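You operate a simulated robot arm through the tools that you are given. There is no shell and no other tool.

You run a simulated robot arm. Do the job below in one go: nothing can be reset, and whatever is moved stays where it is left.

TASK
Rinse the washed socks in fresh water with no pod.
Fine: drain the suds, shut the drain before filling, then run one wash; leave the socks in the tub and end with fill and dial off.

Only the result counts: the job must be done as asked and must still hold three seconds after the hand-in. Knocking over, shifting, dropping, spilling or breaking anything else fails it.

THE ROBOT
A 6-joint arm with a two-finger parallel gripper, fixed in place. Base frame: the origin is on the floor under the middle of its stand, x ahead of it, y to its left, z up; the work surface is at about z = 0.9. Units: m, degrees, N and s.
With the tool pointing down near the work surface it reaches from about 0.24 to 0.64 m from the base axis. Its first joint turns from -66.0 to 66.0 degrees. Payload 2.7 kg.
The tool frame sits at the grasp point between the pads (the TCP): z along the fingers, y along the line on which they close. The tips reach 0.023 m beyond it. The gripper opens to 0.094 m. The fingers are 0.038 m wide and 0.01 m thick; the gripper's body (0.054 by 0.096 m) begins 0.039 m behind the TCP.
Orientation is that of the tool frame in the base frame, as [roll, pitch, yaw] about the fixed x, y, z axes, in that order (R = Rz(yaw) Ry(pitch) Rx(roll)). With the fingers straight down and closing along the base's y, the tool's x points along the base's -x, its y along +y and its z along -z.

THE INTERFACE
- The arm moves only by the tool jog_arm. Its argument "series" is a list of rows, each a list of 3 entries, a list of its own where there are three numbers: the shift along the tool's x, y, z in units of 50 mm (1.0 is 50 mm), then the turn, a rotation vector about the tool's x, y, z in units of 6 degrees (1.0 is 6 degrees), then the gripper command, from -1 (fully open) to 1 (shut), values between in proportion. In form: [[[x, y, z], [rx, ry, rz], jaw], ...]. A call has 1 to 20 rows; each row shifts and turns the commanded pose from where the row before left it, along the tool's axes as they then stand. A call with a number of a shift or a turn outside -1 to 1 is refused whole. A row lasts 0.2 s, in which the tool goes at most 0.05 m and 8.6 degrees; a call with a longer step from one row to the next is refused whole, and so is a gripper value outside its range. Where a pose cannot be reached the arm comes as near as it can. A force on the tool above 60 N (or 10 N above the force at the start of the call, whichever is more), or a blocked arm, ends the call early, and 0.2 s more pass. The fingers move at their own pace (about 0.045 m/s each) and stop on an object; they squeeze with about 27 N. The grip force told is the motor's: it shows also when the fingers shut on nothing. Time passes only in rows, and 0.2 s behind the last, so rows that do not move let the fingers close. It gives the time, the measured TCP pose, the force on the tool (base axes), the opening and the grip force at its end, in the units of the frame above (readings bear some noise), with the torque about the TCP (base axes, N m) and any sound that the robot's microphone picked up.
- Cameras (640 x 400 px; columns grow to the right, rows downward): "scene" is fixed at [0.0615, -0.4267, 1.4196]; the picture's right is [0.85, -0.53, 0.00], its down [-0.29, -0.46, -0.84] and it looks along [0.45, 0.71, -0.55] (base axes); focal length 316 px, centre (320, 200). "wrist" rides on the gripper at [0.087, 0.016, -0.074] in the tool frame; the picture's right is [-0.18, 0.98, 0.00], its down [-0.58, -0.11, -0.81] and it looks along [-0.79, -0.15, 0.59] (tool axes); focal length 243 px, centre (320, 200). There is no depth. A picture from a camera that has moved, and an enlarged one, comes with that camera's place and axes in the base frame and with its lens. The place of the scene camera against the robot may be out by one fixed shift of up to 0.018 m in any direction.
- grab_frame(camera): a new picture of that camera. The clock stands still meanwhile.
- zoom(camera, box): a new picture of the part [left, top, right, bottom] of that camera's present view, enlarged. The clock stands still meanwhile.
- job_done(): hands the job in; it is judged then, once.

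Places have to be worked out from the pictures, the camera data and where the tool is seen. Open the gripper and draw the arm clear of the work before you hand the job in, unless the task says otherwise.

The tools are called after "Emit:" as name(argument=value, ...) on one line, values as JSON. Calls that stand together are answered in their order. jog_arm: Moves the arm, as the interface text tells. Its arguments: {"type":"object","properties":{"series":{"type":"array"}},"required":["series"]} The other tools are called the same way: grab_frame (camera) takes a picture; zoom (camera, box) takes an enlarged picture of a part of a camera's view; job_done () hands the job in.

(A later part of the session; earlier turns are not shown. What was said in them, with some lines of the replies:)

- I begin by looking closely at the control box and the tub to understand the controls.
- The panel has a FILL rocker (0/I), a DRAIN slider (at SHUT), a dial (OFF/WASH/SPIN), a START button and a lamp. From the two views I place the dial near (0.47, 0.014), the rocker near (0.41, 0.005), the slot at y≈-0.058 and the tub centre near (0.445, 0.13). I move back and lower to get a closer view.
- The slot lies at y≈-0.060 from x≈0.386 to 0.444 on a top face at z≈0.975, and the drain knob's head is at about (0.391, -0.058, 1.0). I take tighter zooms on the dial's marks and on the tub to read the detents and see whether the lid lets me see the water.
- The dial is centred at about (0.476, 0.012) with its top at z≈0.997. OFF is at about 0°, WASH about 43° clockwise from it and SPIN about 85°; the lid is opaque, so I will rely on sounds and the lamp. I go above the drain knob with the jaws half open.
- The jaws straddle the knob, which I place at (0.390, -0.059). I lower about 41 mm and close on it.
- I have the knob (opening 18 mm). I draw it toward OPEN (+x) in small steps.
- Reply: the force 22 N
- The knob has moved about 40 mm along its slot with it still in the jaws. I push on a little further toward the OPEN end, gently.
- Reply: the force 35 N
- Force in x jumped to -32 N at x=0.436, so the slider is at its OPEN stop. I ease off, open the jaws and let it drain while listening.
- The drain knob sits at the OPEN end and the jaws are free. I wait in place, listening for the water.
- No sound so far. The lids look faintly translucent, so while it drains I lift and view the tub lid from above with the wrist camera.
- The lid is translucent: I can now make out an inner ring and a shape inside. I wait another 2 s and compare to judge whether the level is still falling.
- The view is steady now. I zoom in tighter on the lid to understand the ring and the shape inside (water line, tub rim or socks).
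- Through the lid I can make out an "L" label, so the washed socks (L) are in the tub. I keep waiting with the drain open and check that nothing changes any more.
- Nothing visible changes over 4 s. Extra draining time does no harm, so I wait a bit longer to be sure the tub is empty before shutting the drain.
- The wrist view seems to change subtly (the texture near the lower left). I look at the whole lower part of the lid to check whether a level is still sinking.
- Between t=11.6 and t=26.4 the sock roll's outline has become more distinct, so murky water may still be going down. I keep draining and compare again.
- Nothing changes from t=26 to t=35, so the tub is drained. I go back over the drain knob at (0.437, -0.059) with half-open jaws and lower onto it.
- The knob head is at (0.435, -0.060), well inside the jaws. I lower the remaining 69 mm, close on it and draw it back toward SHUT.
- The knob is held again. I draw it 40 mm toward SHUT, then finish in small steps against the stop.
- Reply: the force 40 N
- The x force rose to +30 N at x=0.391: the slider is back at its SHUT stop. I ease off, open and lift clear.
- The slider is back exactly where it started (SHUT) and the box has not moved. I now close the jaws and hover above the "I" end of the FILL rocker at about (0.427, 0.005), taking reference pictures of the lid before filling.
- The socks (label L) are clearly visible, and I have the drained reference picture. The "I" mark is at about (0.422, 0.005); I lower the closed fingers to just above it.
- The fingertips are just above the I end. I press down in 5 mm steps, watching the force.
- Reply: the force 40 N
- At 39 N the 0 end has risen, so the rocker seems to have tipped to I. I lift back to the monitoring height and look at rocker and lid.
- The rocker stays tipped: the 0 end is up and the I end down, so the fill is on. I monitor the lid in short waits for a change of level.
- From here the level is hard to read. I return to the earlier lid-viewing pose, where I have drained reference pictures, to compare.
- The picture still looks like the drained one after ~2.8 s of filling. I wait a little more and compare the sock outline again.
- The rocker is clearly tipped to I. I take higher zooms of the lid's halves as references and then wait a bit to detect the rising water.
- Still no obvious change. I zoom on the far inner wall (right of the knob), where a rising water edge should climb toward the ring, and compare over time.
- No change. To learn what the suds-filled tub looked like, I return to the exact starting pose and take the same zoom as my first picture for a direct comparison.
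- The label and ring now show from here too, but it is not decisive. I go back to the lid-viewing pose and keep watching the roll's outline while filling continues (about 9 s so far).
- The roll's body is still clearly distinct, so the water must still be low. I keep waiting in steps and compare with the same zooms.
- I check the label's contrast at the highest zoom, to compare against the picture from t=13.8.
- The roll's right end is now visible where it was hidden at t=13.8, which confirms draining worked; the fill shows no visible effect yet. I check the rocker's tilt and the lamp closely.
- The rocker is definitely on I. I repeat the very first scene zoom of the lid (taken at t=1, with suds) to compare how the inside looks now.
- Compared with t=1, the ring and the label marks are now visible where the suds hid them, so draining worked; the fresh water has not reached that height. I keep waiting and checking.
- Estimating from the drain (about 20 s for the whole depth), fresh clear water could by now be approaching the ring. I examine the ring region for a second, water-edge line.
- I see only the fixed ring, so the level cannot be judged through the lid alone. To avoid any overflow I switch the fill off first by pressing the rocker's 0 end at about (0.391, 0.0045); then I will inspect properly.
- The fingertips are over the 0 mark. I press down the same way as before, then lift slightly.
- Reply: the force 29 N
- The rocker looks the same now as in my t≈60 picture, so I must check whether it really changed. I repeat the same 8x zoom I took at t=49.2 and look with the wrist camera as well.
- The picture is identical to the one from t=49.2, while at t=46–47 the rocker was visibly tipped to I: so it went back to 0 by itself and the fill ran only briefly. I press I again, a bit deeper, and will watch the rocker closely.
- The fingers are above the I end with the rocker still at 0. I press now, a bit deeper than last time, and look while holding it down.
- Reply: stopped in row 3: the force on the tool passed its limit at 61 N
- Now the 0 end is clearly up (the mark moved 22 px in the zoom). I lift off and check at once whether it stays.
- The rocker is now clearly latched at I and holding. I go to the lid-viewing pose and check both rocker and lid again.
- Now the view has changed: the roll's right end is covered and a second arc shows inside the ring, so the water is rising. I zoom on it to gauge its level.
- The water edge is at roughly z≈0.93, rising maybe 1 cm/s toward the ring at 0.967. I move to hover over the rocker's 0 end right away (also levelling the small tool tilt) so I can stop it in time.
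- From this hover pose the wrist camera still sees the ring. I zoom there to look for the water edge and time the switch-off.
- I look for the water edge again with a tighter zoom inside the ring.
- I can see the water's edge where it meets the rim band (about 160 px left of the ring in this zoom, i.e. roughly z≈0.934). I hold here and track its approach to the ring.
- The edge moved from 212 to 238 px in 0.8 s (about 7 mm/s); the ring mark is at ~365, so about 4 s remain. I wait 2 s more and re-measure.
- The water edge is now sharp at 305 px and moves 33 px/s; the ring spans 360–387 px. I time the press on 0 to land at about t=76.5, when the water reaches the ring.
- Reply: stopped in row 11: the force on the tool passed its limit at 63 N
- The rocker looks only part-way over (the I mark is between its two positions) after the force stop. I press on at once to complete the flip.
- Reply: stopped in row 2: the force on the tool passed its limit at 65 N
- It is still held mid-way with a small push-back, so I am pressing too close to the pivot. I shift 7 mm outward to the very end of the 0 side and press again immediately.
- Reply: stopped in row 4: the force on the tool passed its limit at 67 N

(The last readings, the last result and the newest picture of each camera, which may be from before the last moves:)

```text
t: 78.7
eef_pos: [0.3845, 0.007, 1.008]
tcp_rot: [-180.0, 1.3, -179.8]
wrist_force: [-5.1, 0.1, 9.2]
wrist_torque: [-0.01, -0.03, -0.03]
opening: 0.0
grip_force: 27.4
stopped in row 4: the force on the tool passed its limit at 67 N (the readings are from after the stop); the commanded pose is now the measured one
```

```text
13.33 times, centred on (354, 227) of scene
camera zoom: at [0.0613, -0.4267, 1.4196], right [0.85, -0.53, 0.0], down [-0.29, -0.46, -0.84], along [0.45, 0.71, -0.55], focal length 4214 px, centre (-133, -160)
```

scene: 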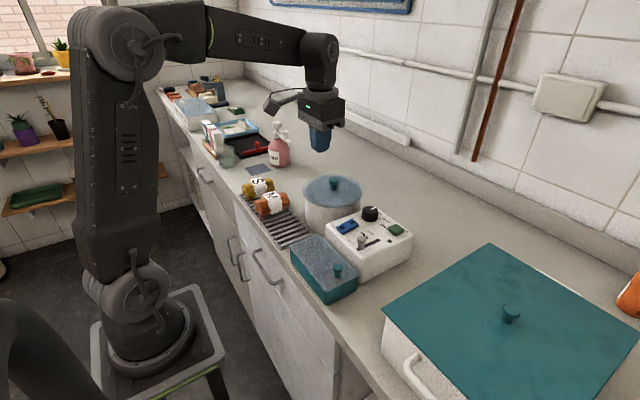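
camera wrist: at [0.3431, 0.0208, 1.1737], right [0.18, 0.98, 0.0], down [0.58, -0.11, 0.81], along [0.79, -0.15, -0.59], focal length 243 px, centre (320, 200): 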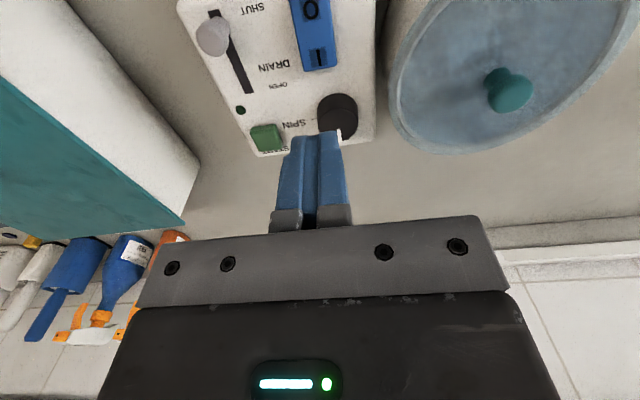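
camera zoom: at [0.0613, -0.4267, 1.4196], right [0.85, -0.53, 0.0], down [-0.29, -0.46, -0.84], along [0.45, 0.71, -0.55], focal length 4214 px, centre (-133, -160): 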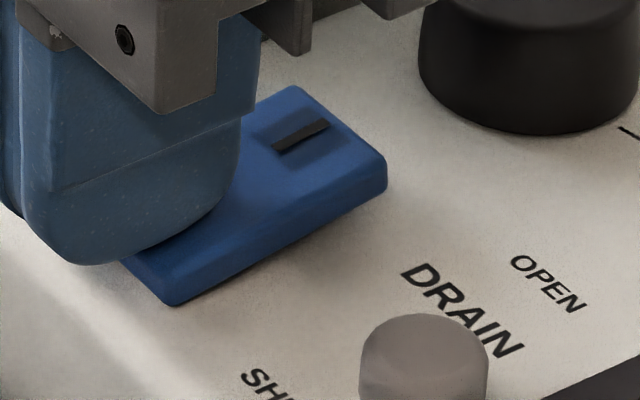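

The rocker is now fully at 0 (the I mark is back at its original place). I lift off and check the rocker and the water level against the ring.

Emit:
jog_arm(series=[[[-0.1, 0, -0.35], [0, 0.1, 0], 1], [[0, 0, -0.34], [0, 0.11, 0], 1], [[0, 0, 0], [0, 0, 0], 1]])

Emit:
zoom(camera="scene", box=[330, 212, 378, 242])

Emit:
zoom(camera="wrist", box=[550, 65, 620, 125])

Emit:
zoom(camera="wrist", box=[440, 40, 640, 200])

```text
t: 79.5
eef_pos: [0.3895, 0.0067, 1.0426]
tcp_rot: [-179.9, 0.1, -179.8]
wrist_force: [-0.4, -0.1, -0.1]
wrist_torque: [0.01, 0.01, 0.0]
opening: 0.0001
grip_force: 26.6
```

```text
13.33 times, centred on (354, 227) of scene
camera zoom: at [0.0615, -0.4267, 1.4196], right [0.85, -0.53, 0.0], down [-0.29, -0.46, -0.84], along [0.45, 0.71, -0.55], focal length 4214 px, centre (-133, -160)
```

zoom: 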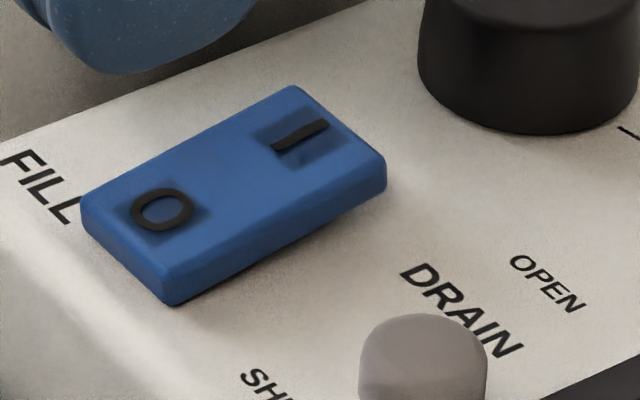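

```text
6.67 times, centred on (585, 95) of wrist
camera zoom: at [0.3026, 0.0235, 1.1166], right [0.18, 0.98, 0.0], down [0.58, -0.11, 0.81], along [0.79, -0.15, -0.59], focal length 1618 px, centre (-1447, 900)
```

zoom: 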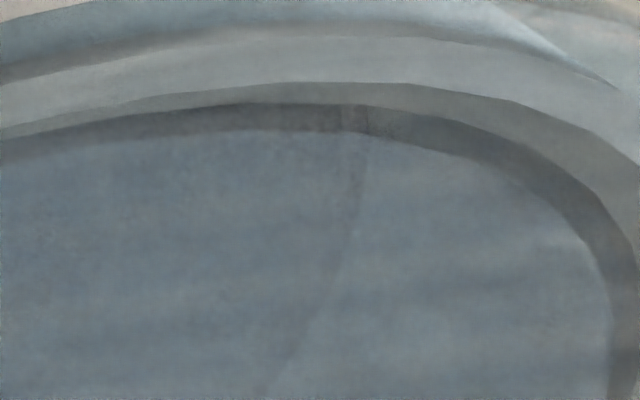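

```text
2.50 times, centred on (540, 120) of wrist
camera zoom: at [0.3026, 0.0235, 1.1166], right [0.18, 0.98, 0.0], down [0.58, -0.11, 0.81], along [0.79, -0.15, -0.59], focal length 606 px, centre (-230, 400)
```

zoom: 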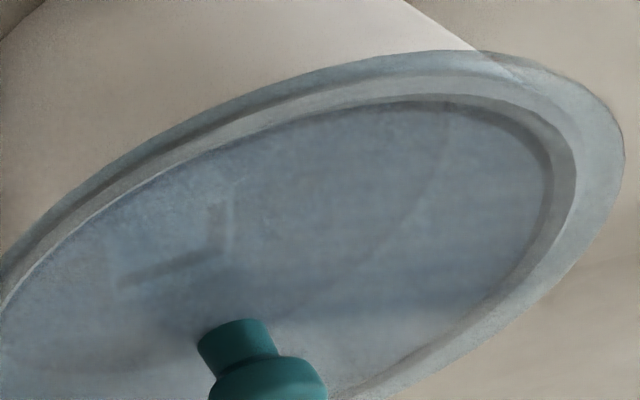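

The rocker is back at 0 and the water edge now coincides with the ring: the tub is filled to its line. Next I go above the dial at (0.4755, 0.0117), pre-turning the gripper 42° counter-clockwise so I can turn the dial clockwise to WASH.

Emit:
jog_arm(series=[[[-0.573, 0.033, -0.333], [0, 0, 0], 1], [[-0.573, 0.033, -0.333], [0, 0, 0], 1], [[-0.573, 0.033, -0.333], [0, 0, 0], -0.3], [[0, 0, 0], [0, 0, -1], -0.3], [[0, 0, 0], [0, 0, -1], -0.3], [[0, 0, 0], [0, 0, -1], -0.3], [[0, 0, 0], [0, 0, -1], -0.3], [[0, 0, 0], [0, 0, -1], -0.3], [[0, 0, 0], [0, 0, -1], -0.3], [[0, 0, 0], [0, 0, -1], -0.3], [[0, 0, 0], [0, 0, 0], -0.3]])

Emit:
grab_frame(camera="wrist")

Emit:
zoom(camera="scene", box=[290, 160, 430, 260])

```text
t: 81.9
eef_pos: [0.4758, 0.0119, 1.0919]
tcp_rot: [-179.9, -0.1, -137.8]
wrist_force: [1.1, -0.2, 0.4]
wrist_torque: [-0.01, 0.02, 0.01]
opening: 0.0611
grip_force: 0.1
```

```text
taken
camera wrist: at [0.4001, -0.0342, 1.1656], right [-0.52, 0.85, 0.0], down [0.5, 0.31, 0.81], along [0.69, 0.42, -0.59], focal length 243 px, centre (320, 200)
```

wrist: 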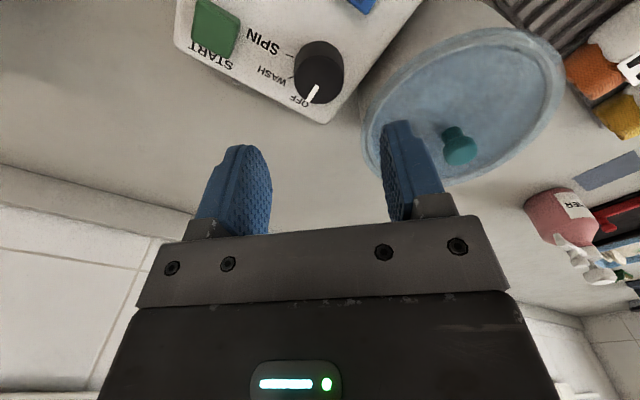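

```text
4.00 times, centred on (360, 210) of scene
camera zoom: at [0.0615, -0.4267, 1.4196], right [0.85, -0.53, 0.0], down [-0.29, -0.46, -0.84], along [0.45, 0.71, -0.55], focal length 1264 px, centre (160, 160)
```

zoom: 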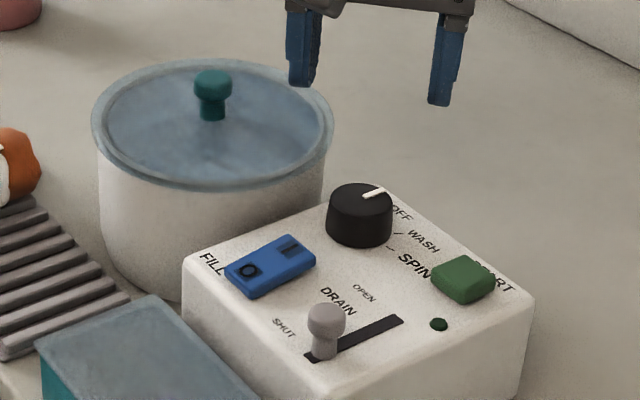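

The lid now hides the label and ring more, consistent with a full tub. I zoom on the dial to refine its centre and the angle of the WASH mark.

Emit:
zoom(camera="wrist", box=[240, 10, 370, 130])

```text
3.33 times, centred on (305, 70) of wrist
camera zoom: at [0.4001, -0.0342, 1.1656], right [-0.52, 0.85, 0.0], down [0.5, 0.31, 0.81], along [0.69, 0.42, -0.59], focal length 809 px, centre (370, 633)
```

zoom: 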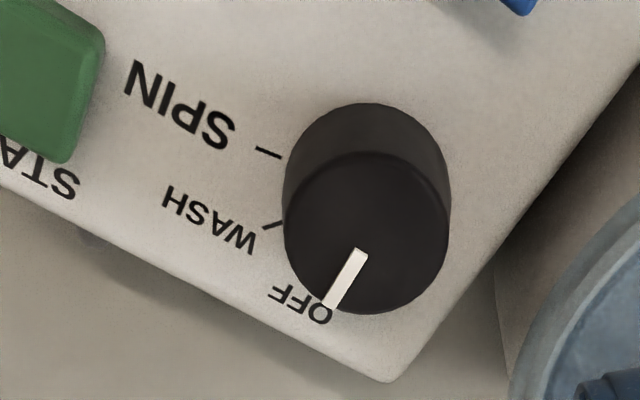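

Refined: dial centre (0.476, 0.011), pointer at about +2°, WASH mark at about -40°, SPIN at about -79°, so one step is ~40°. I lower over the dial and close on it.

Emit:
jog_arm(series=[[[0, 0, 0.6], [0, 0, 0], -0.3], [[0, 0, 0.6], [0, 0, 0], -0.3], [[0, 0, 0.4], [0, 0, 0], -0.3], [[0, 0, 0.14], [0, 0, 0], -0.3], [[0, 0, 0], [0, 0, 0], -0.3]])

Emit:
zoom(camera="scene", box=[310, 170, 430, 250])

Emit:
zoom(camera="wrist", box=[220, 60, 420, 220])

```text
t: 83.1
eef_pos: [0.4751, 0.0107, 1.0035]
tcp_rot: [-179.8, 0.0, -137.8]
wrist_force: [0.1, -0.2, -0.4]
wrist_torque: [-0.03, 0.0, 0.0]
opening: 0.061
grip_force: 0.1
```

```text
5.00 times, centred on (370, 210) of scene
camera zoom: at [0.0615, -0.4267, 1.4196], right [0.85, -0.53, 0.0], down [-0.29, -0.46, -0.84], along [0.45, 0.71, -0.55], focal length 1580 px, centre (70, 150)
```

zoom: 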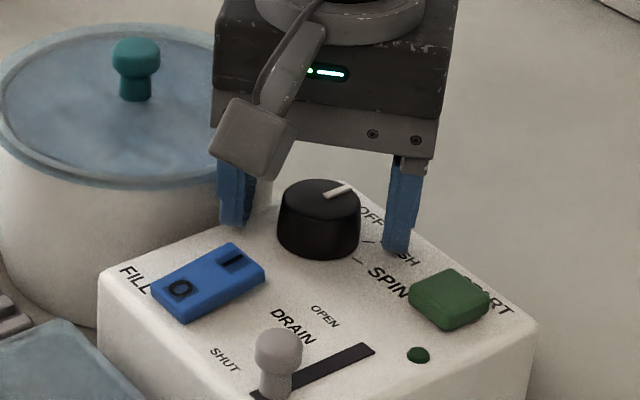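

```text
2.50 times, centred on (320, 140) of wrist
camera zoom: at [0.3998, -0.0345, 1.0782], right [-0.52, 0.85, 0.0], down [0.5, 0.31, 0.81], along [0.69, 0.42, -0.59], focal length 606 px, centre (320, 350)
```

zoom: 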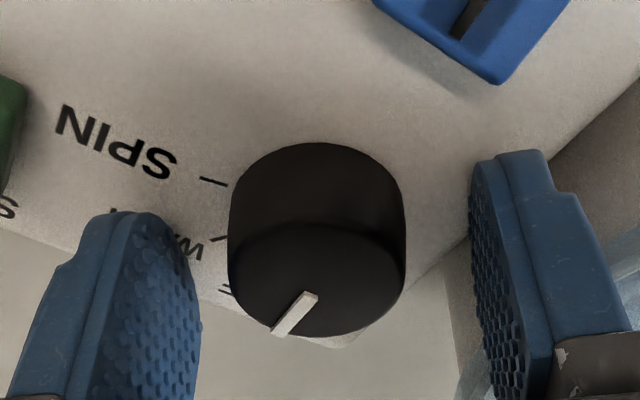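

The fingers straddle the dial evenly. I close on it and then turn 40° clockwise (viewed from above).

Emit:
jog_arm(series=[[[0, 0, 0], [0, 0, 0], 1], [[0, 0, 0], [0, 0, 0], 1], [[0, 0, 0], [0, 0, 0], 1], [[0, 0, 0], [0, 0, 0], 1]])

Emit:
jog_arm(series=[[[0, 0, 0], [0, 0, 0.8], 1], [[0, 0, 0], [0, 0, 0.8], 1], [[0, 0, 0], [0, 0, 0.8], 1], [[0, 0, 0], [0, 0, 0.8], 1], [[0, 0, 0], [0, 0, 0.8], 1], [[0, 0, 0], [0, 0, 0.8], 1], [[0, 0, 0], [0, 0, 0.8], 1], [[0, 0, 0], [0, 0, 0.8], 1], [[0, 0, 0], [0, 0, 0.3], 1], [[0, 0, 0], [0, 0, 0], 1]])

Emit:
zoom(camera="scene", box=[360, 190, 420, 230])

Emit:
zoom(camera="wrist", box=[220, 60, 420, 220])

```text
t: 84.1
eef_pos: [0.4761, 0.0118, 1.0041]
tcp_rot: [-179.9, 0.0, -137.9]
wrist_force: [7.8, -8.5, -3.8]
wrist_torque: [-0.06, -0.51, -0.03]
opening: 0.0368
grip_force: 45.1
```

```text
t: 86.3
eef_pos: [0.475, 0.0123, 1.0032]
tcp_rot: [-179.9, 0.0, -178.1]
wrist_force: [6.7, -3.0, -7.6]
wrist_torque: [-0.1, 0.12, 0.0]
opening: 0.0367
grip_force: 45.0
```

```text
10.00 times, centred on (390, 210) of scene
camera zoom: at [0.0618, -0.4268, 1.4195], right [0.85, -0.53, 0.0], down [-0.29, -0.46, -0.84], along [0.45, 0.71, -0.55], focal length 3161 px, centre (-380, 100)
```

zoom: 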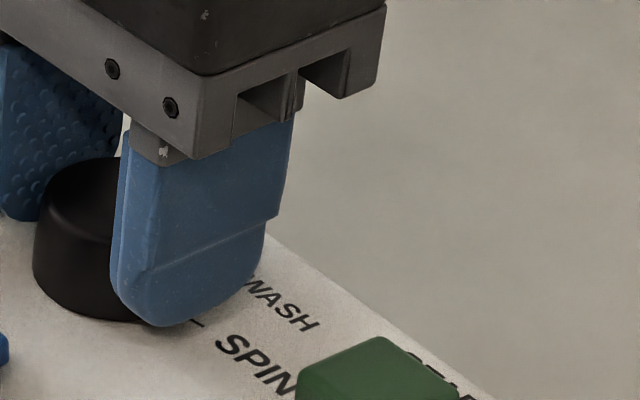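

```text
2.50 times, centred on (320, 140) of wrist
camera zoom: at [0.388, 0.0254, 1.0785], right [0.15, 0.99, 0.0], down [0.59, -0.09, 0.81], along [0.8, -0.12, -0.59], focal length 606 px, centre (320, 350)
```

zoom: 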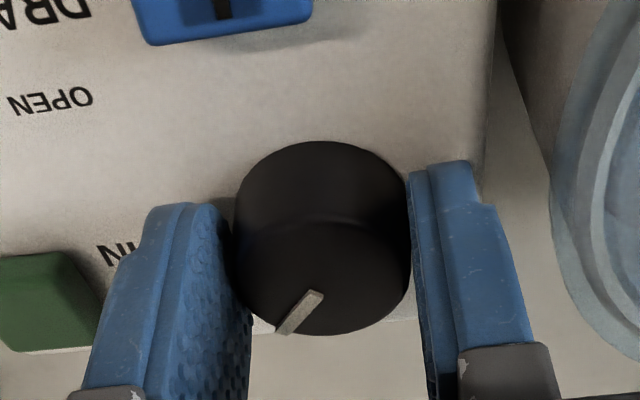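

The dial turned with the gripper (pointer now left-down in the wrist view). I release with a small opening, lift, and check where the pointer sits relative to WASH.

Emit:
jog_arm(series=[[[0, 0, 0], [0, 0, 0], -0.02], [[0, 0, 0], [0, 0, 0], -0.02], [[0, 0, 0], [0, 0, 0], -0.02], [[0, 0, -0.5], [0, 0, 0], -0.02], [[0, 0, -0.7], [0, 0, 0], -0.02], [[0, 0, -0.6], [0, 0, 0], -0.02], [[0, 0, 0], [0, 0, 0], -0.02]])

Emit:
zoom(camera="scene", box=[360, 190, 420, 230])

Emit:
zoom(camera="wrist", box=[220, 10, 420, 170])

Emit:
zoom(camera="scene", box=[290, 160, 430, 260])

```text
t: 87.9
eef_pos: [0.4766, 0.0125, 1.0964]
tcp_rot: [-180.0, -0.1, -178.1]
wrist_force: [0.3, -0.9, 0.5]
wrist_torque: [-0.02, -0.01, 0.02]
opening: 0.0482
grip_force: 0.1
```

```text
10.00 times, centred on (390, 210) of scene
camera zoom: at [0.0615, -0.4267, 1.4196], right [0.85, -0.53, 0.0], down [-0.29, -0.46, -0.84], along [0.45, 0.71, -0.55], focal length 3161 px, centre (-380, 100)
```

zoom: 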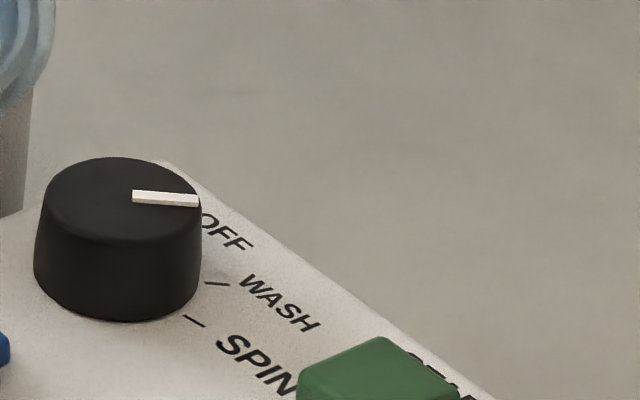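

```text
2.50 times, centred on (320, 90) of wrist
camera zoom: at [0.3895, 0.0258, 1.1699], right [0.15, 0.99, 0.0], down [0.58, -0.09, 0.81], along [0.8, -0.12, -0.59], focal length 606 px, centre (320, 475)
```

zoom: 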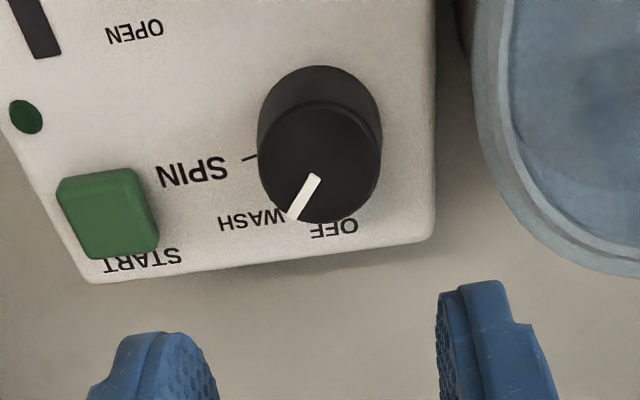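

```text
4.00 times, centred on (360, 210) of scene
camera zoom: at [0.0615, -0.4267, 1.4196], right [0.85, -0.53, 0.0], down [-0.29, -0.46, -0.84], along [0.45, 0.71, -0.55], focal length 1264 px, centre (160, 160)
```

zoom: 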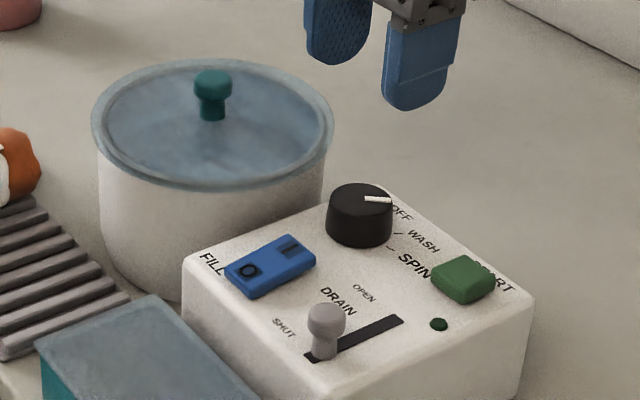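

The pointer is at about -39°, right on WASH. Now I move over the START button at about (0.487, -0.058) with closed fingers.

Emit:
jog_arm(series=[[[0, 0, 0], [0, 0, 0.32], 1], [[-0.1, -0.7, 0], [0, 0, 0], 1], [[-0.1, -0.7, 0], [0, 0, 0], 1], [[0, 0, 0.6], [0, 0, 0], 1], [[0, 0, 0.6], [0, 0, 0], 1], [[0, 0, 0.3], [0, 0, 0], 1], [[0, 0, 0], [0, 0, 0], 1]])

Emit:
zoom(camera="wrist", box=[220, 60, 420, 220])

Emit:
zoom(camera="scene", box=[340, 180, 440, 250])

```text
t: 89.5
eef_pos: [0.4846, -0.0561, 1.0197]
tcp_rot: [-179.9, 0.0, -180.0]
wrist_force: [-1.4, 0.3, 0.5]
wrist_torque: [-0.02, 0.0, -0.02]
opening: 0.0
grip_force: 26.6
```

```text
2.50 times, centred on (320, 140) of wrist
camera zoom: at [0.3982, -0.0401, 1.0938], right [0.18, 0.98, 0.0], down [0.58, -0.11, 0.81], along [0.79, -0.15, -0.59], focal length 606 px, centre (320, 350)
```

zoom: 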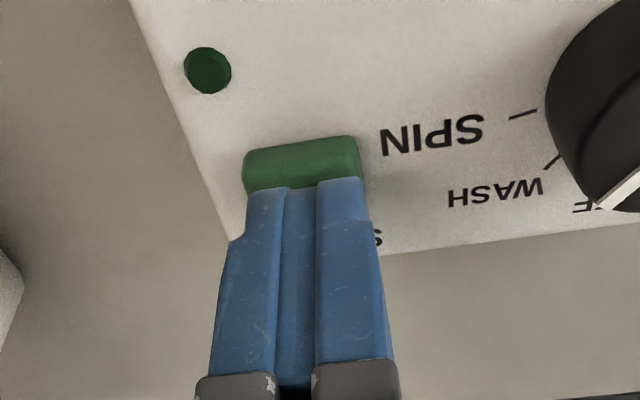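

```text
5.71 times, centred on (390, 215) of scene
camera zoom: at [0.0615, -0.4267, 1.4196], right [0.85, -0.53, 0.0], down [-0.29, -0.46, -0.84], along [0.45, 0.71, -0.55], focal length 1806 px, centre (-80, 114)
```

zoom: 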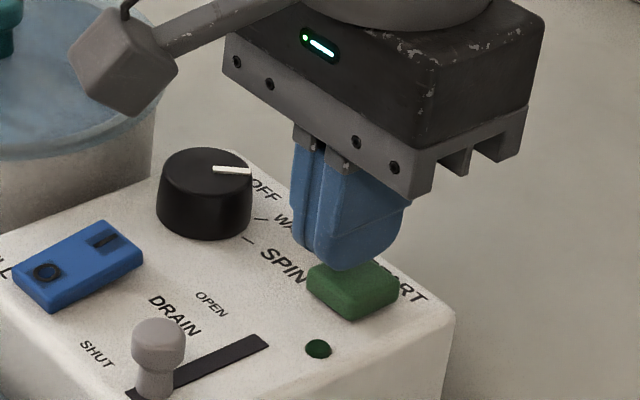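

The fingertips are right above the START button. I press it once, slowly, watching the force and the lamp.

Emit:
jog_arm(series=[[[0, -0.03, 0.1], [0, 0, 0], 1], [[0, 0, 0.08], [0, 0, 0], 1], [[0, 0, 0.06], [0, 0, 0], 1]])

Emit:
zoom(camera="scene", box=[340, 180, 440, 250])

Emit:
zoom(camera="wrist", box=[220, 60, 420, 220])

```text
t: 90.3
eef_pos: [0.4839, -0.0591, 1.0085]
tcp_rot: [-179.9, 0.0, -179.9]
wrist_force: [-0.2, -0.2, 1.1]
wrist_torque: [0.0, 0.0, -0.05]
opening: 0.0
grip_force: 26.8
```

```text
5.71 times, centred on (390, 215) of scene
camera zoom: at [0.0615, -0.4267, 1.4196], right [0.85, -0.53, 0.0], down [-0.29, -0.46, -0.84], along [0.45, 0.71, -0.55], focal length 1806 px, centre (-80, 114)
```

zoom: 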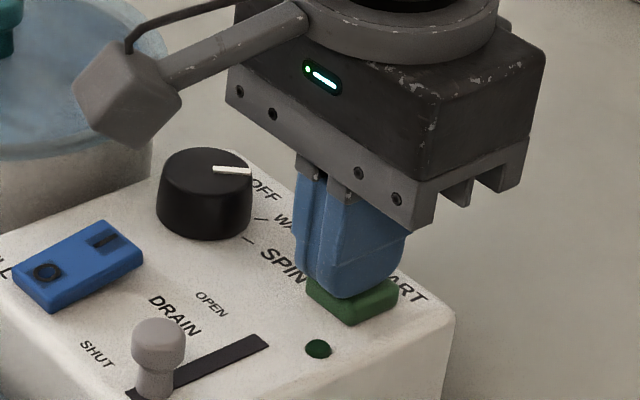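

```text
2.50 times, centred on (320, 140) of wrist
camera zoom: at [0.3985, -0.0429, 1.0826], right [0.18, 0.98, 0.0], down [0.58, -0.11, 0.81], along [0.79, -0.15, -0.59], focal length 606 px, centre (320, 350)
```

zoom: 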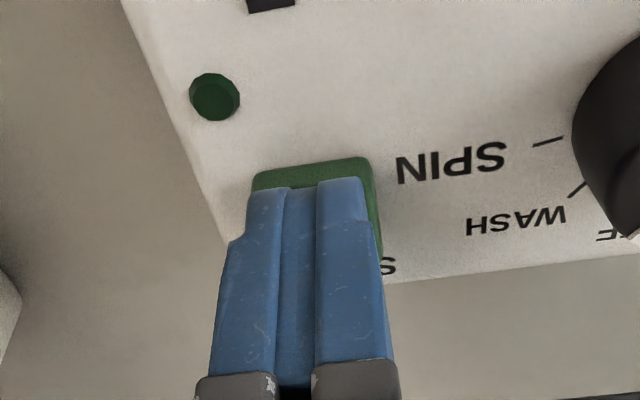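

Only 1 N so far, so the tips are just touching. I press a few millimetres further.

Emit:
jog_arm(series=[[[0, 0, 0.05], [0, 0, 0], 1], [[0, 0, 0.05], [0, 0, 0], 1]])

Emit:
zoom(camera="scene", box=[340, 180, 440, 250])

Emit:
zoom(camera="wrist", box=[220, 60, 420, 220])

```text
t: 90.9
eef_pos: [0.4842, -0.0584, 1.0045]
tcp_rot: [-179.9, 0.2, -179.9]
wrist_force: [-1.1, 4.7, 10.3]
wrist_torque: [0.1, 0.05, 0.0]
opening: 0.0001
grip_force: 26.6
heard: click
```

```text
5.71 times, centred on (390, 215) of scene
camera zoom: at [0.0613, -0.4266, 1.4196], right [0.85, -0.53, 0.0], down [-0.29, -0.46, -0.84], along [0.45, 0.71, -0.55], focal length 1806 px, centre (-80, 114)
```

zoom: 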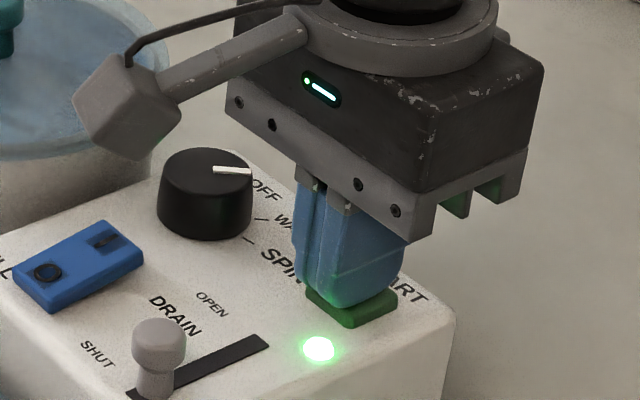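

```text
2.50 times, centred on (320, 140) of wrist
camera zoom: at [0.3983, -0.0433, 1.0781], right [0.18, 0.98, 0.0], down [0.58, -0.11, 0.81], along [0.79, -0.15, -0.59], focal length 606 px, centre (320, 350)
```

zoom: 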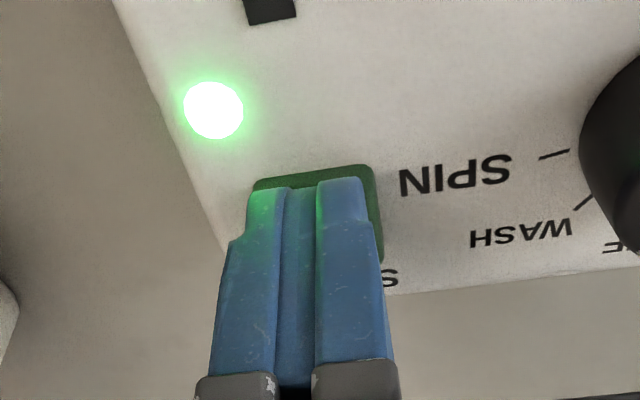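

The button clicked and the lamp is lit green: the wash is running. I lift off the button and wait for the cycle to end.

Emit:
jog_arm(series=[[[0, 0, -0.4], [0, 0, 0], 1], [[0, 0, -0.7], [0, 0, 0], 1], [[0, 0, -0.7], [0, 0, 0], 1], [[0, 0, 0], [0, 0, 0], 1], [[0, 0, 0], [0, 0, 0], 1], [[0, 0, 0], [0, 0, 0], 1], [[0, 0, 0], [0, 0, 0], 1], [[0, 0, 0], [0, 0, 0], 1], [[0, 0, 0], [0, 0, 0], 1], [[0, 0, 0], [0, 0, 0], 1]])

Emit:
zoom(camera="scene", box=[290, 160, 430, 260])

```text
t: 93.1
eef_pos: [0.4853, -0.058, 1.0928]
tcp_rot: [-179.9, 0.0, -179.9]
wrist_force: [-0.5, -0.4, -0.2]
wrist_torque: [0.02, -0.04, 0.0]
opening: 0.0
grip_force: 26.8
```

```text
4.00 times, centred on (360, 210) of scene
camera zoom: at [0.0615, -0.4267, 1.4196], right [0.85, -0.53, 0.0], down [-0.29, -0.46, -0.84], along [0.45, 0.71, -0.55], focal length 1264 px, centre (160, 160)
```

zoom: 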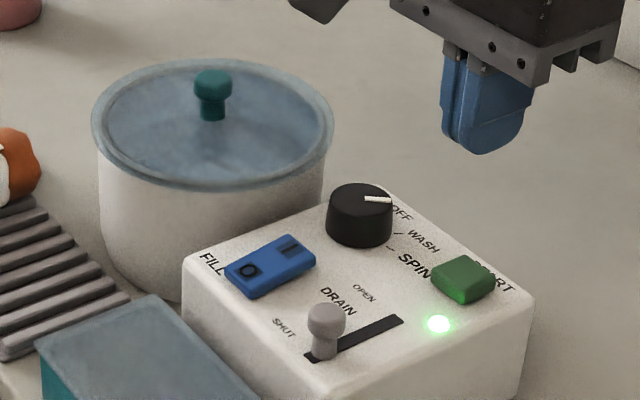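

The lamp is still lit. While the wash runs I move to hover over the dial with the jaws opened to 50 mm, then keep waiting for the lamp to go out.

Emit:
jog_arm(series=[[[0.1, 0.7, 0], [0, 0, 0], -0.06], [[0.09, 0.7, 0], [0, 0, 0], -0.06], [[0, 0, 0], [0, 0, 0], -0.06], [[0, 0, 0], [0, 0, 0], -0.06], [[0, 0, 0], [0, 0, 0], -0.06], [[0, 0, 0], [0, 0, 0], -0.06], [[0, 0, 0], [0, 0, 0], -0.06], [[0, 0, 0], [0, 0, 0], -0.06], [[0, 0, 0], [0, 0, 0], -0.06], [[0, 0, 0], [0, 0, 0], -0.06]])

Emit:
zoom(camera="scene", box=[290, 160, 430, 260])

Emit:
jog_arm(series=[[[0, 0, 0], [0, 0, 0], -0.06], [[0, 0, 0], [0, 0, 0], -0.06], [[0, 0, 0], [0, 0, 0], -0.06], [[0, 0, 0], [0, 0, 0], -0.06], [[0, 0, 0], [0, 0, 0], -0.06], [[0, 0, 0], [0, 0, 0], -0.06], [[0, 0, 0], [0, 0, 0], -0.06], [[0, 0, 0], [0, 0, 0], -0.06], [[0, 0, 0], [0, 0, 0], -0.06], [[0, 0, 0], [0, 0, 0], -0.06]])

Emit:
zoom(camera="scene", box=[290, 160, 430, 260])

```text
t: 95.3
eef_pos: [0.4764, 0.0099, 1.0921]
tcp_rot: [-179.9, 0.1, 180.0]
wrist_force: [0.4, 0.2, 0.4]
wrist_torque: [-0.03, 0.0, 0.0]
opening: 0.0497
grip_force: 0.1
```

```text
4.00 times, centred on (360, 210) of scene
camera zoom: at [0.0615, -0.4267, 1.4196], right [0.85, -0.53, 0.0], down [-0.29, -0.46, -0.84], along [0.45, 0.71, -0.55], focal length 1264 px, centre (160, 160)
```

zoom: 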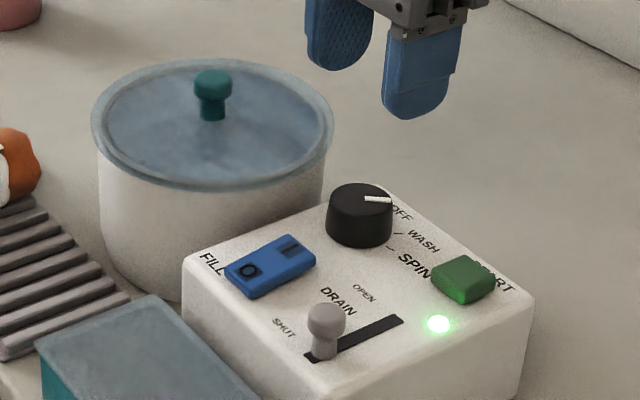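

```text
t: 97.5
eef_pos: [0.476, 0.0107, 1.0922]
tcp_rot: [-179.9, 0.1, 179.9]
wrist_force: [-0.1, 0.3, -0.9]
wrist_torque: [0.0, -0.01, 0.0]
opening: 0.0501
grip_force: 0.0
```

```text
4.00 times, centred on (360, 210) of scene
camera zoom: at [0.0615, -0.4267, 1.4196], right [0.85, -0.53, 0.0], down [-0.29, -0.46, -0.84], along [0.45, 0.71, -0.55], focal length 1264 px, centre (160, 160)
```

zoom: 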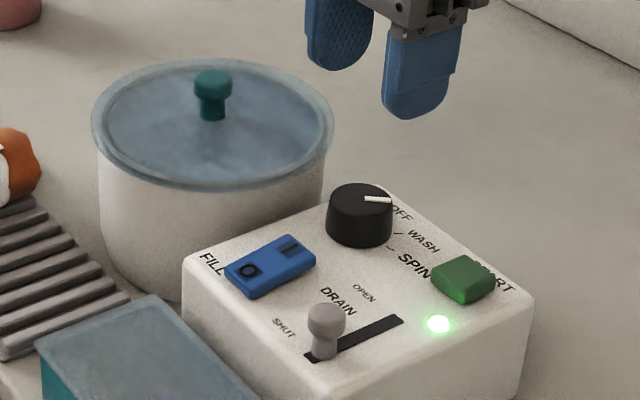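

The lamp is still lit at t=97.5. I keep waiting for the cycle to finish.

Emit:
jog_arm(series=[[[0, 0, 0], [0, 0, 0], -0.06], [[0, 0, 0], [0, 0, 0], -0.06], [[0, 0, 0], [0, 0, 0], -0.06], [[0, 0, 0], [0, 0, 0], -0.06], [[0, 0, 0], [0, 0, 0], -0.06], [[0, 0, 0], [0, 0, 0], -0.06], [[0, 0, 0], [0, 0, 0], -0.06], [[0, 0, 0], [0, 0, 0], -0.06], [[0, 0, 0], [0, 0, 0], -0.06], [[0, 0, 0], [0, 0, 0], -0.06], [[0, 0, 0], [0, 0, 0], -0.06], [[0, 0, 0], [0, 0, 0], -0.06], [[0, 0, 0], [0, 0, 0], -0.06], [[0, 0, 0], [0, 0, 0], -0.06], [[0, 0, 0], [0, 0, 0], -0.06]])

Emit:
zoom(camera="scene", box=[290, 160, 430, 260])

Emit:
jog_arm(series=[[[0, 0, 0], [0, 0, 0], -0.06], [[0, 0, 0], [0, 0, 0], -0.06], [[0, 0, 0], [0, 0, 0], -0.06], [[0, 0, 0], [0, 0, 0], -0.06], [[0, 0, 0], [0, 0, 0], -0.06], [[0, 0, 0], [0, 0, 0], -0.06], [[0, 0, 0], [0, 0, 0], -0.06], [[0, 0, 0], [0, 0, 0], -0.06], [[0, 0, 0], [0, 0, 0], -0.06], [[0, 0, 0], [0, 0, 0], -0.06], [[0, 0, 0], [0, 0, 0], -0.06], [[0, 0, 0], [0, 0, 0], -0.06], [[0, 0, 0], [0, 0, 0], -0.06], [[0, 0, 0], [0, 0, 0], -0.06], [[0, 0, 0], [0, 0, 0], -0.06]])

Emit:
zoom(camera="scene", box=[290, 160, 430, 260])

```text
t: 100.7
eef_pos: [0.4758, 0.0103, 1.0909]
tcp_rot: [-179.9, 0.0, -179.9]
wrist_force: [0.2, 0.4, 0.2]
wrist_torque: [0.0, -0.01, -0.01]
opening: 0.05
grip_force: 0.1
```

```text
4.00 times, centred on (360, 210) of scene
camera zoom: at [0.0615, -0.4267, 1.4196], right [0.85, -0.53, 0.0], down [-0.29, -0.46, -0.84], along [0.45, 0.71, -0.55], focal length 1264 px, centre (160, 160)
```

zoom: 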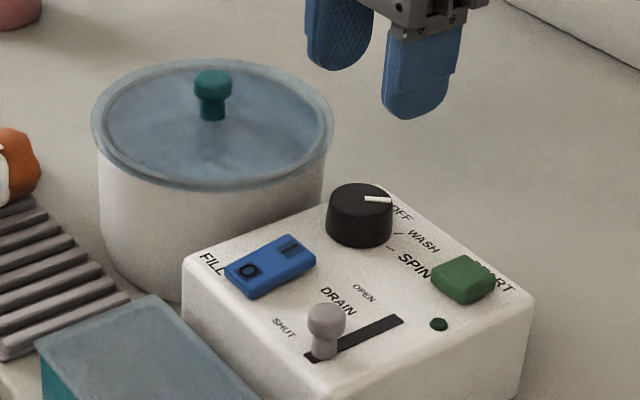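

```text
t: 103.9
eef_pos: [0.4753, 0.0109, 1.0923]
tcp_rot: [-179.9, -0.1, 180.0]
wrist_force: [-0.3, 0.5, -0.7]
wrist_torque: [0.01, -0.03, -0.04]
opening: 0.0498
grip_force: 0.0
```

```text
4.00 times, centred on (360, 210) of scene
camera zoom: at [0.0615, -0.4267, 1.4196], right [0.85, -0.53, 0.0], down [-0.29, -0.46, -0.84], along [0.45, 0.71, -0.55], focal length 1264 px, centre (160, 160)
```

zoom: 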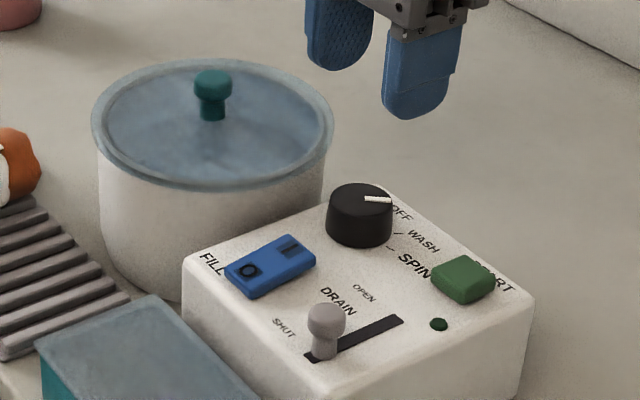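

The lamp has gone out: the wash is finished. Now I lower over the dial, grip it and turn it 40° counter-clockwise back to OFF.

Emit:
jog_arm(series=[[[0, 0.01, 0.6], [0, 0, 0], -0.06], [[0, 0.01, 0.6], [0, 0, 0], -0.06], [[0, 0, 0.4], [0, 0, 0], -0.06], [[0, 0, 0.15], [0, 0, 0], -0.06], [[0, 0, 0], [0, 0, 0], -0.06]])

Emit:
zoom(camera="wrist", box=[220, 60, 420, 220])

```text
t: 105.1
eef_pos: [0.4753, 0.0109, 1.0045]
tcp_rot: [-179.8, 0.0, -179.9]
wrist_force: [-0.4, -0.1, -0.4]
wrist_torque: [0.01, -0.02, 0.0]
opening: 0.0498
grip_force: 0.0
```

```text
2.50 times, centred on (320, 140) of wrist
camera zoom: at [0.3887, 0.0277, 1.0781], right [0.18, 0.98, 0.0], down [0.58, -0.11, 0.81], along [0.79, -0.15, -0.59], focal length 606 px, centre (320, 350)
```

zoom: 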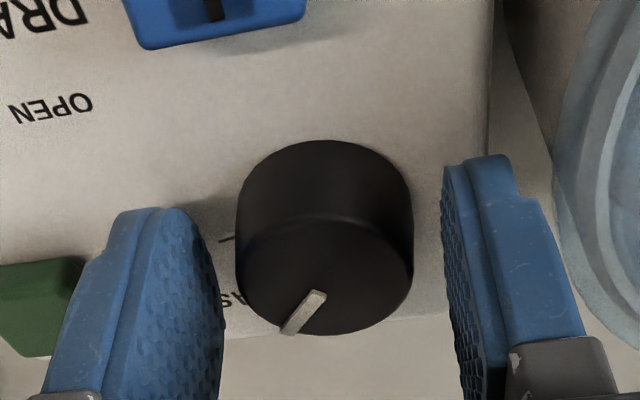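

The dial sits centred between the fingers. I close and turn counter-clockwise by 40.5°.

Emit:
jog_arm(series=[[[0, 0, 0], [0, 0, 0], 1], [[0, 0, 0], [0, 0, 0], 1], [[0, 0, 0], [0, 0, 0], 1], [[0, 0, 0], [0, 0, 0], 1], [[0, 0, 0], [0, 0, -0.8], 1], [[0, 0, 0], [0, 0, -0.8], 1], [[0, 0, 0], [0, 0, -0.8], 1], [[0, 0, 0], [0, 0, -0.8], 1], [[0, 0, 0], [0, 0, -0.8], 1], [[0, 0, 0], [0, 0, -0.8], 1], [[0, 0, 0], [0, 0, -0.8], 1], [[0, 0, 0], [0, 0, -0.8], 1], [[0, 0, 0], [0, 0, -0.35], 1], [[0, 0, 0], [0, 0, 0], 1]])

Emit:
zoom(camera="wrist", box=[220, 60, 420, 220])

Emit:
zoom(camera="scene", box=[310, 170, 430, 250])

```text
t: 108.1
eef_pos: [0.4757, 0.0119, 1.0045]
tcp_rot: [-179.9, -0.2, -139.4]
wrist_force: [13.6, -1.7, -19.9]
wrist_torque: [-0.17, -0.02, -0.36]
opening: 0.0366
grip_force: 44.8
```

```text
2.50 times, centred on (320, 140) of wrist
camera zoom: at [0.3993, -0.033, 1.0785], right [-0.5, 0.87, 0.0], down [0.51, 0.3, 0.81], along [0.7, 0.4, -0.59], focal length 606 px, centre (320, 350)
```

zoom: 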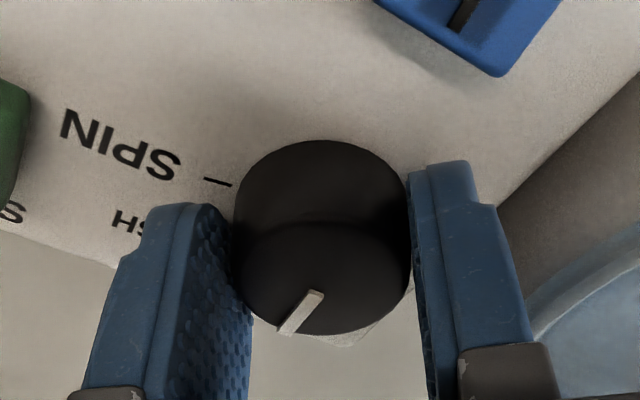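

```text
5.00 times, centred on (370, 210) of scene
camera zoom: at [0.0622, -0.4268, 1.4195], right [0.85, -0.53, 0.0], down [-0.29, -0.46, -0.84], along [0.45, 0.71, -0.55], focal length 1580 px, centre (70, 150)
```

zoom: 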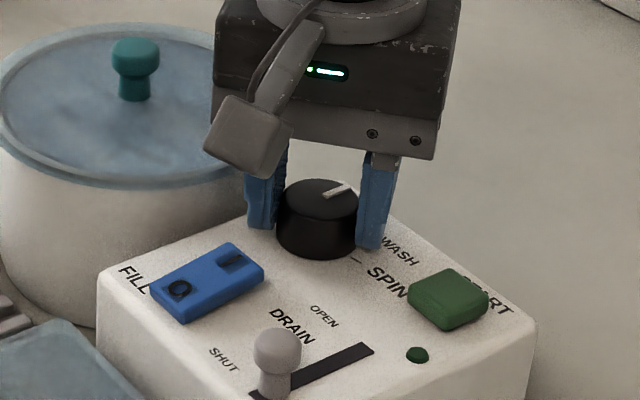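

The pointer is back at OFF, with a small reaction torque as at an end stop. I release, lift, and turn the gripper back while checking everything.

Emit:
jog_arm(series=[[[0, 0, 0], [0, 0, 0], -0.2], [[0, 0, 0], [0, 0, 0], -0.2], [[0, 0, 0], [0, 0, 0], -0.2], [[0, 0, -0.5], [0, 0, 0], -0.2], [[0, 0, -0.7], [0, 0, 0], -0.2], [[0, 0, -0.7], [0, 0, 0], -0.2], [[0, 0, -0.7], [0, 0, 0], -0.2], [[0, 0, -0.5], [0, 0, 0], -0.2], [[0, 0, 0], [0, 0, 0], -0.2]])

Emit:
zoom(camera="wrist", box=[220, 0, 400, 130])

Emit:
zoom(camera="scene", box=[290, 160, 430, 260])

Emit:
zoom(camera="scene", box=[360, 190, 420, 230])

```text
t: 110.1
eef_pos: [0.4751, 0.0102, 1.1605]
tcp_rot: [180.0, -0.1, -139.3]
wrist_force: [-0.8, -0.3, -0.2]
wrist_torque: [0.0, 0.02, -0.01]
opening: 0.0563
grip_force: 0.1
```

```text
3.08 times, centred on (310, 65) of wrist
camera zoom: at [0.3983, -0.0341, 1.2354], right [-0.5, 0.87, 0.0], down [0.51, 0.3, 0.81], along [0.7, 0.4, -0.59], focal length 746 px, centre (351, 615)
```

zoom: 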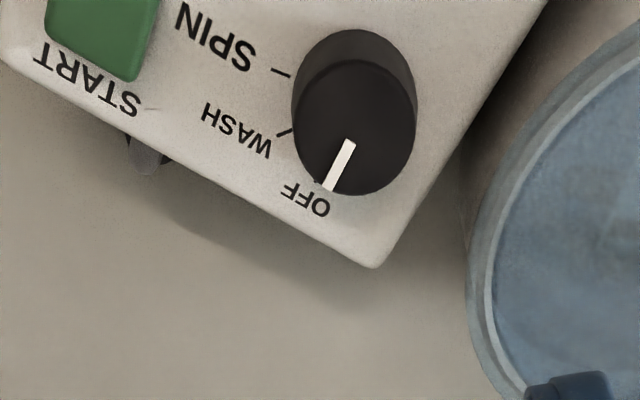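

```text
4.00 times, centred on (360, 210) of scene
camera zoom: at [0.0615, -0.4267, 1.4196], right [0.85, -0.53, 0.0], down [-0.29, -0.46, -0.84], along [0.45, 0.71, -0.55], focal length 1264 px, centre (160, 160)
```

zoom: 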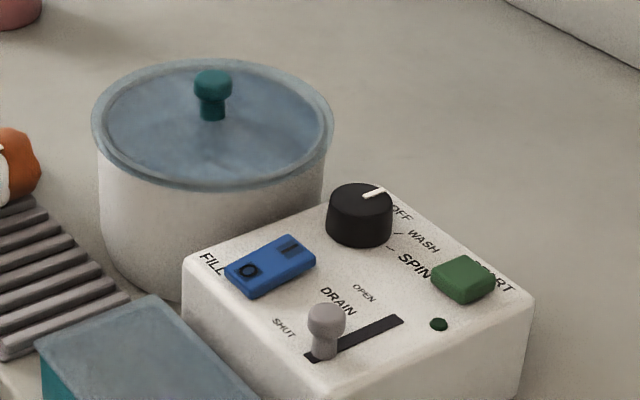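

```text
10.00 times, centred on (390, 210) of scene
camera zoom: at [0.0615, -0.4267, 1.4196], right [0.85, -0.53, 0.0], down [-0.29, -0.46, -0.84], along [0.45, 0.71, -0.55], focal length 3161 px, centre (-380, 100)
```

zoom: 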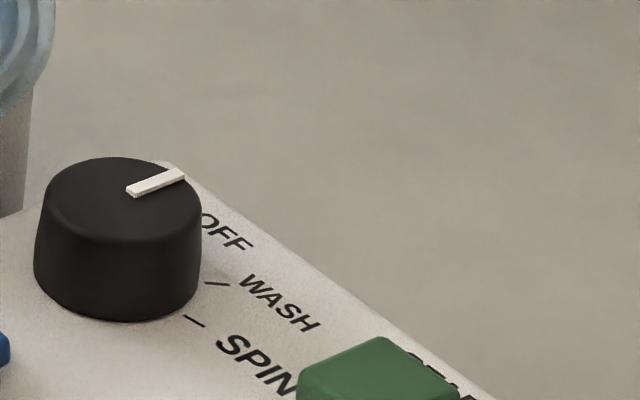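

The dial points at OFF, the lamp is out, the rocker is at 0 and the drain is SHUT. I withdraw upward, turn the gripper back, open it fully and make a final check.

Emit:
jog_arm(series=[[[0, 0, -0.6], [0, 0, 0], -0.2], [[0, 0, -0.6], [0, 0, 0], -1], [[0, 0, 0], [0, 0, 1], -1], [[0, 0, 0], [0, 0, 1], -1], [[0, 0, 0], [0, 0, 1], -1], [[0, 0, 0], [0, 0, 1], -1], [[0, 0, 0], [0, 0, 1], -1], [[0, 0, 0], [0, 0, 1], -1], [[0, 0, 0], [0, 0, 0.75], -1], [[0.6, 0, 0], [0, 0, 0], -1], [[0.6, 0, 0], [0, 0, 0], -1], [[0, 0, 0], [0, 0, 0], -1], [[0, 0, 0], [0, 0, 0], -1]])

Emit:
grab_frame(camera="scene")

Emit:
zoom(camera="scene", box=[330, 212, 378, 242])

Emit:
zoom(camera="scene", box=[280, 160, 440, 300])

Emit:
zoom(camera="wrist", box=[180, 0, 500, 200])

```text
t: 112.9
eef_pos: [0.4151, 0.0136, 1.2206]
tcp_rot: [-179.9, 0.0, 179.9]
wrist_force: [-0.7, 0.7, 0.5]
wrist_torque: [0.0, 0.0, -0.01]
opening: 0.094
grip_force: 0.0
```

```text
taken
```

scene: 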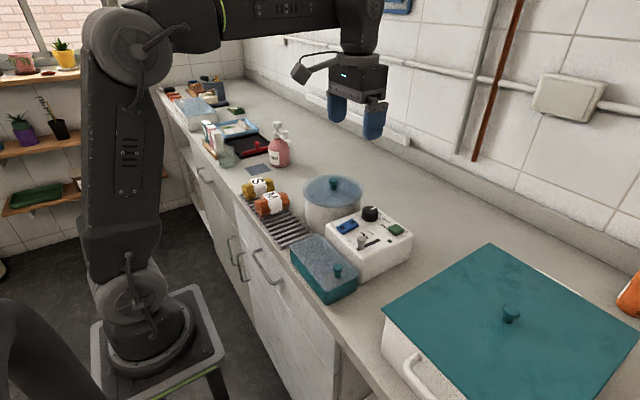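

```text
13.33 times, centred on (354, 227) of scene
camera zoom: at [0.0615, -0.4267, 1.4196], right [0.85, -0.53, 0.0], down [-0.29, -0.46, -0.84], along [0.45, 0.71, -0.55], focal length 4214 px, centre (-133, -160)
```

zoom: 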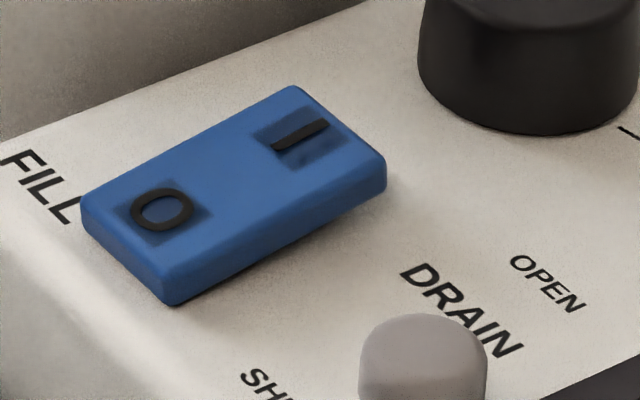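

```text
2.86 times, centred on (360, 230) of scene
camera zoom: at [0.0615, -0.4267, 1.4196], right [0.85, -0.53, 0.0], down [-0.29, -0.46, -0.84], along [0.45, 0.71, -0.55], focal length 903 px, centre (206, 114)
```

zoom: 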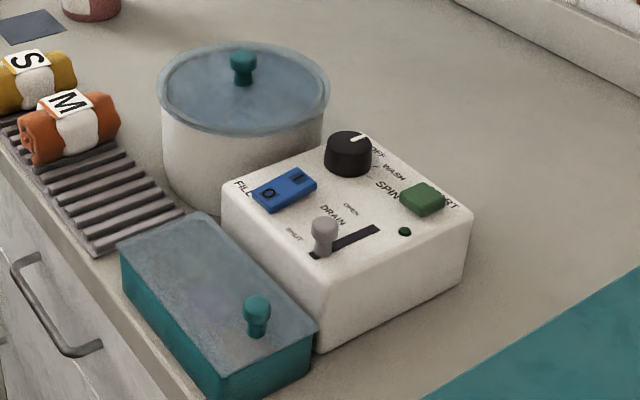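

```text
2.00 times, centred on (340, 100) of wrist
camera zoom: at [0.3292, 0.0295, 1.294], right [0.18, 0.98, 0.0], down [0.58, -0.11, 0.81], along [0.79, -0.15, -0.59], focal length 485 px, centre (280, 400)
```

zoom: 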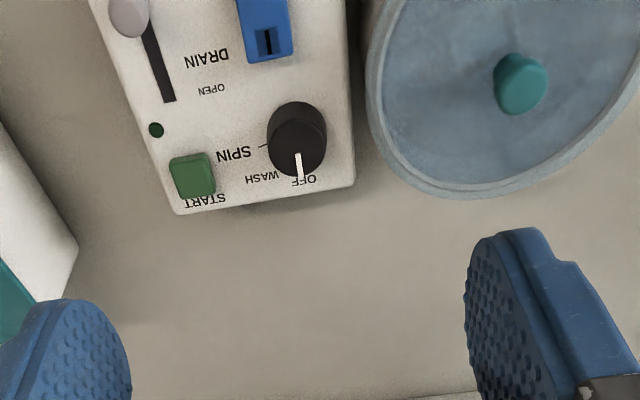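

The final pictures show the dial at OFF, FILL at 0, the drain SHUT, the lamp out and nothing else moved. The socks are in the tub under the lid, and the arm is clear with the gripper open, so I hand the job in.

Emit:
job_done()

```text
The job is handed in.
```

The socks have been rinsed in fresh water with no pod, and the job is handed in. I don't have the judge's result.

- **Drain:** I opened the drain and left it until the view through the lid stopped changing. Then I pushed it back to SHUT before filling.
- **Fill:** My first press on I did not latch, and the rocker fell back to 0 by itself. I pressed it again, filled to the ring inside the tub and switched it off. It took three tries to get it to 0, so the water may be slightly above the ring.
- **Wash:** I turned the dial to WASH and pressed START once. The lamp lit, and it had gone out when I checked about 10 seconds later.
- **End state:** FILL is at 0, the dial is at OFF, the drain is SHUT and the lamp is out. I never lifted the lid, so the socks are still in the tub. Nothing else looks moved, and the arm is clear with the gripper open.

I could only judge the water level through the translucent lid.
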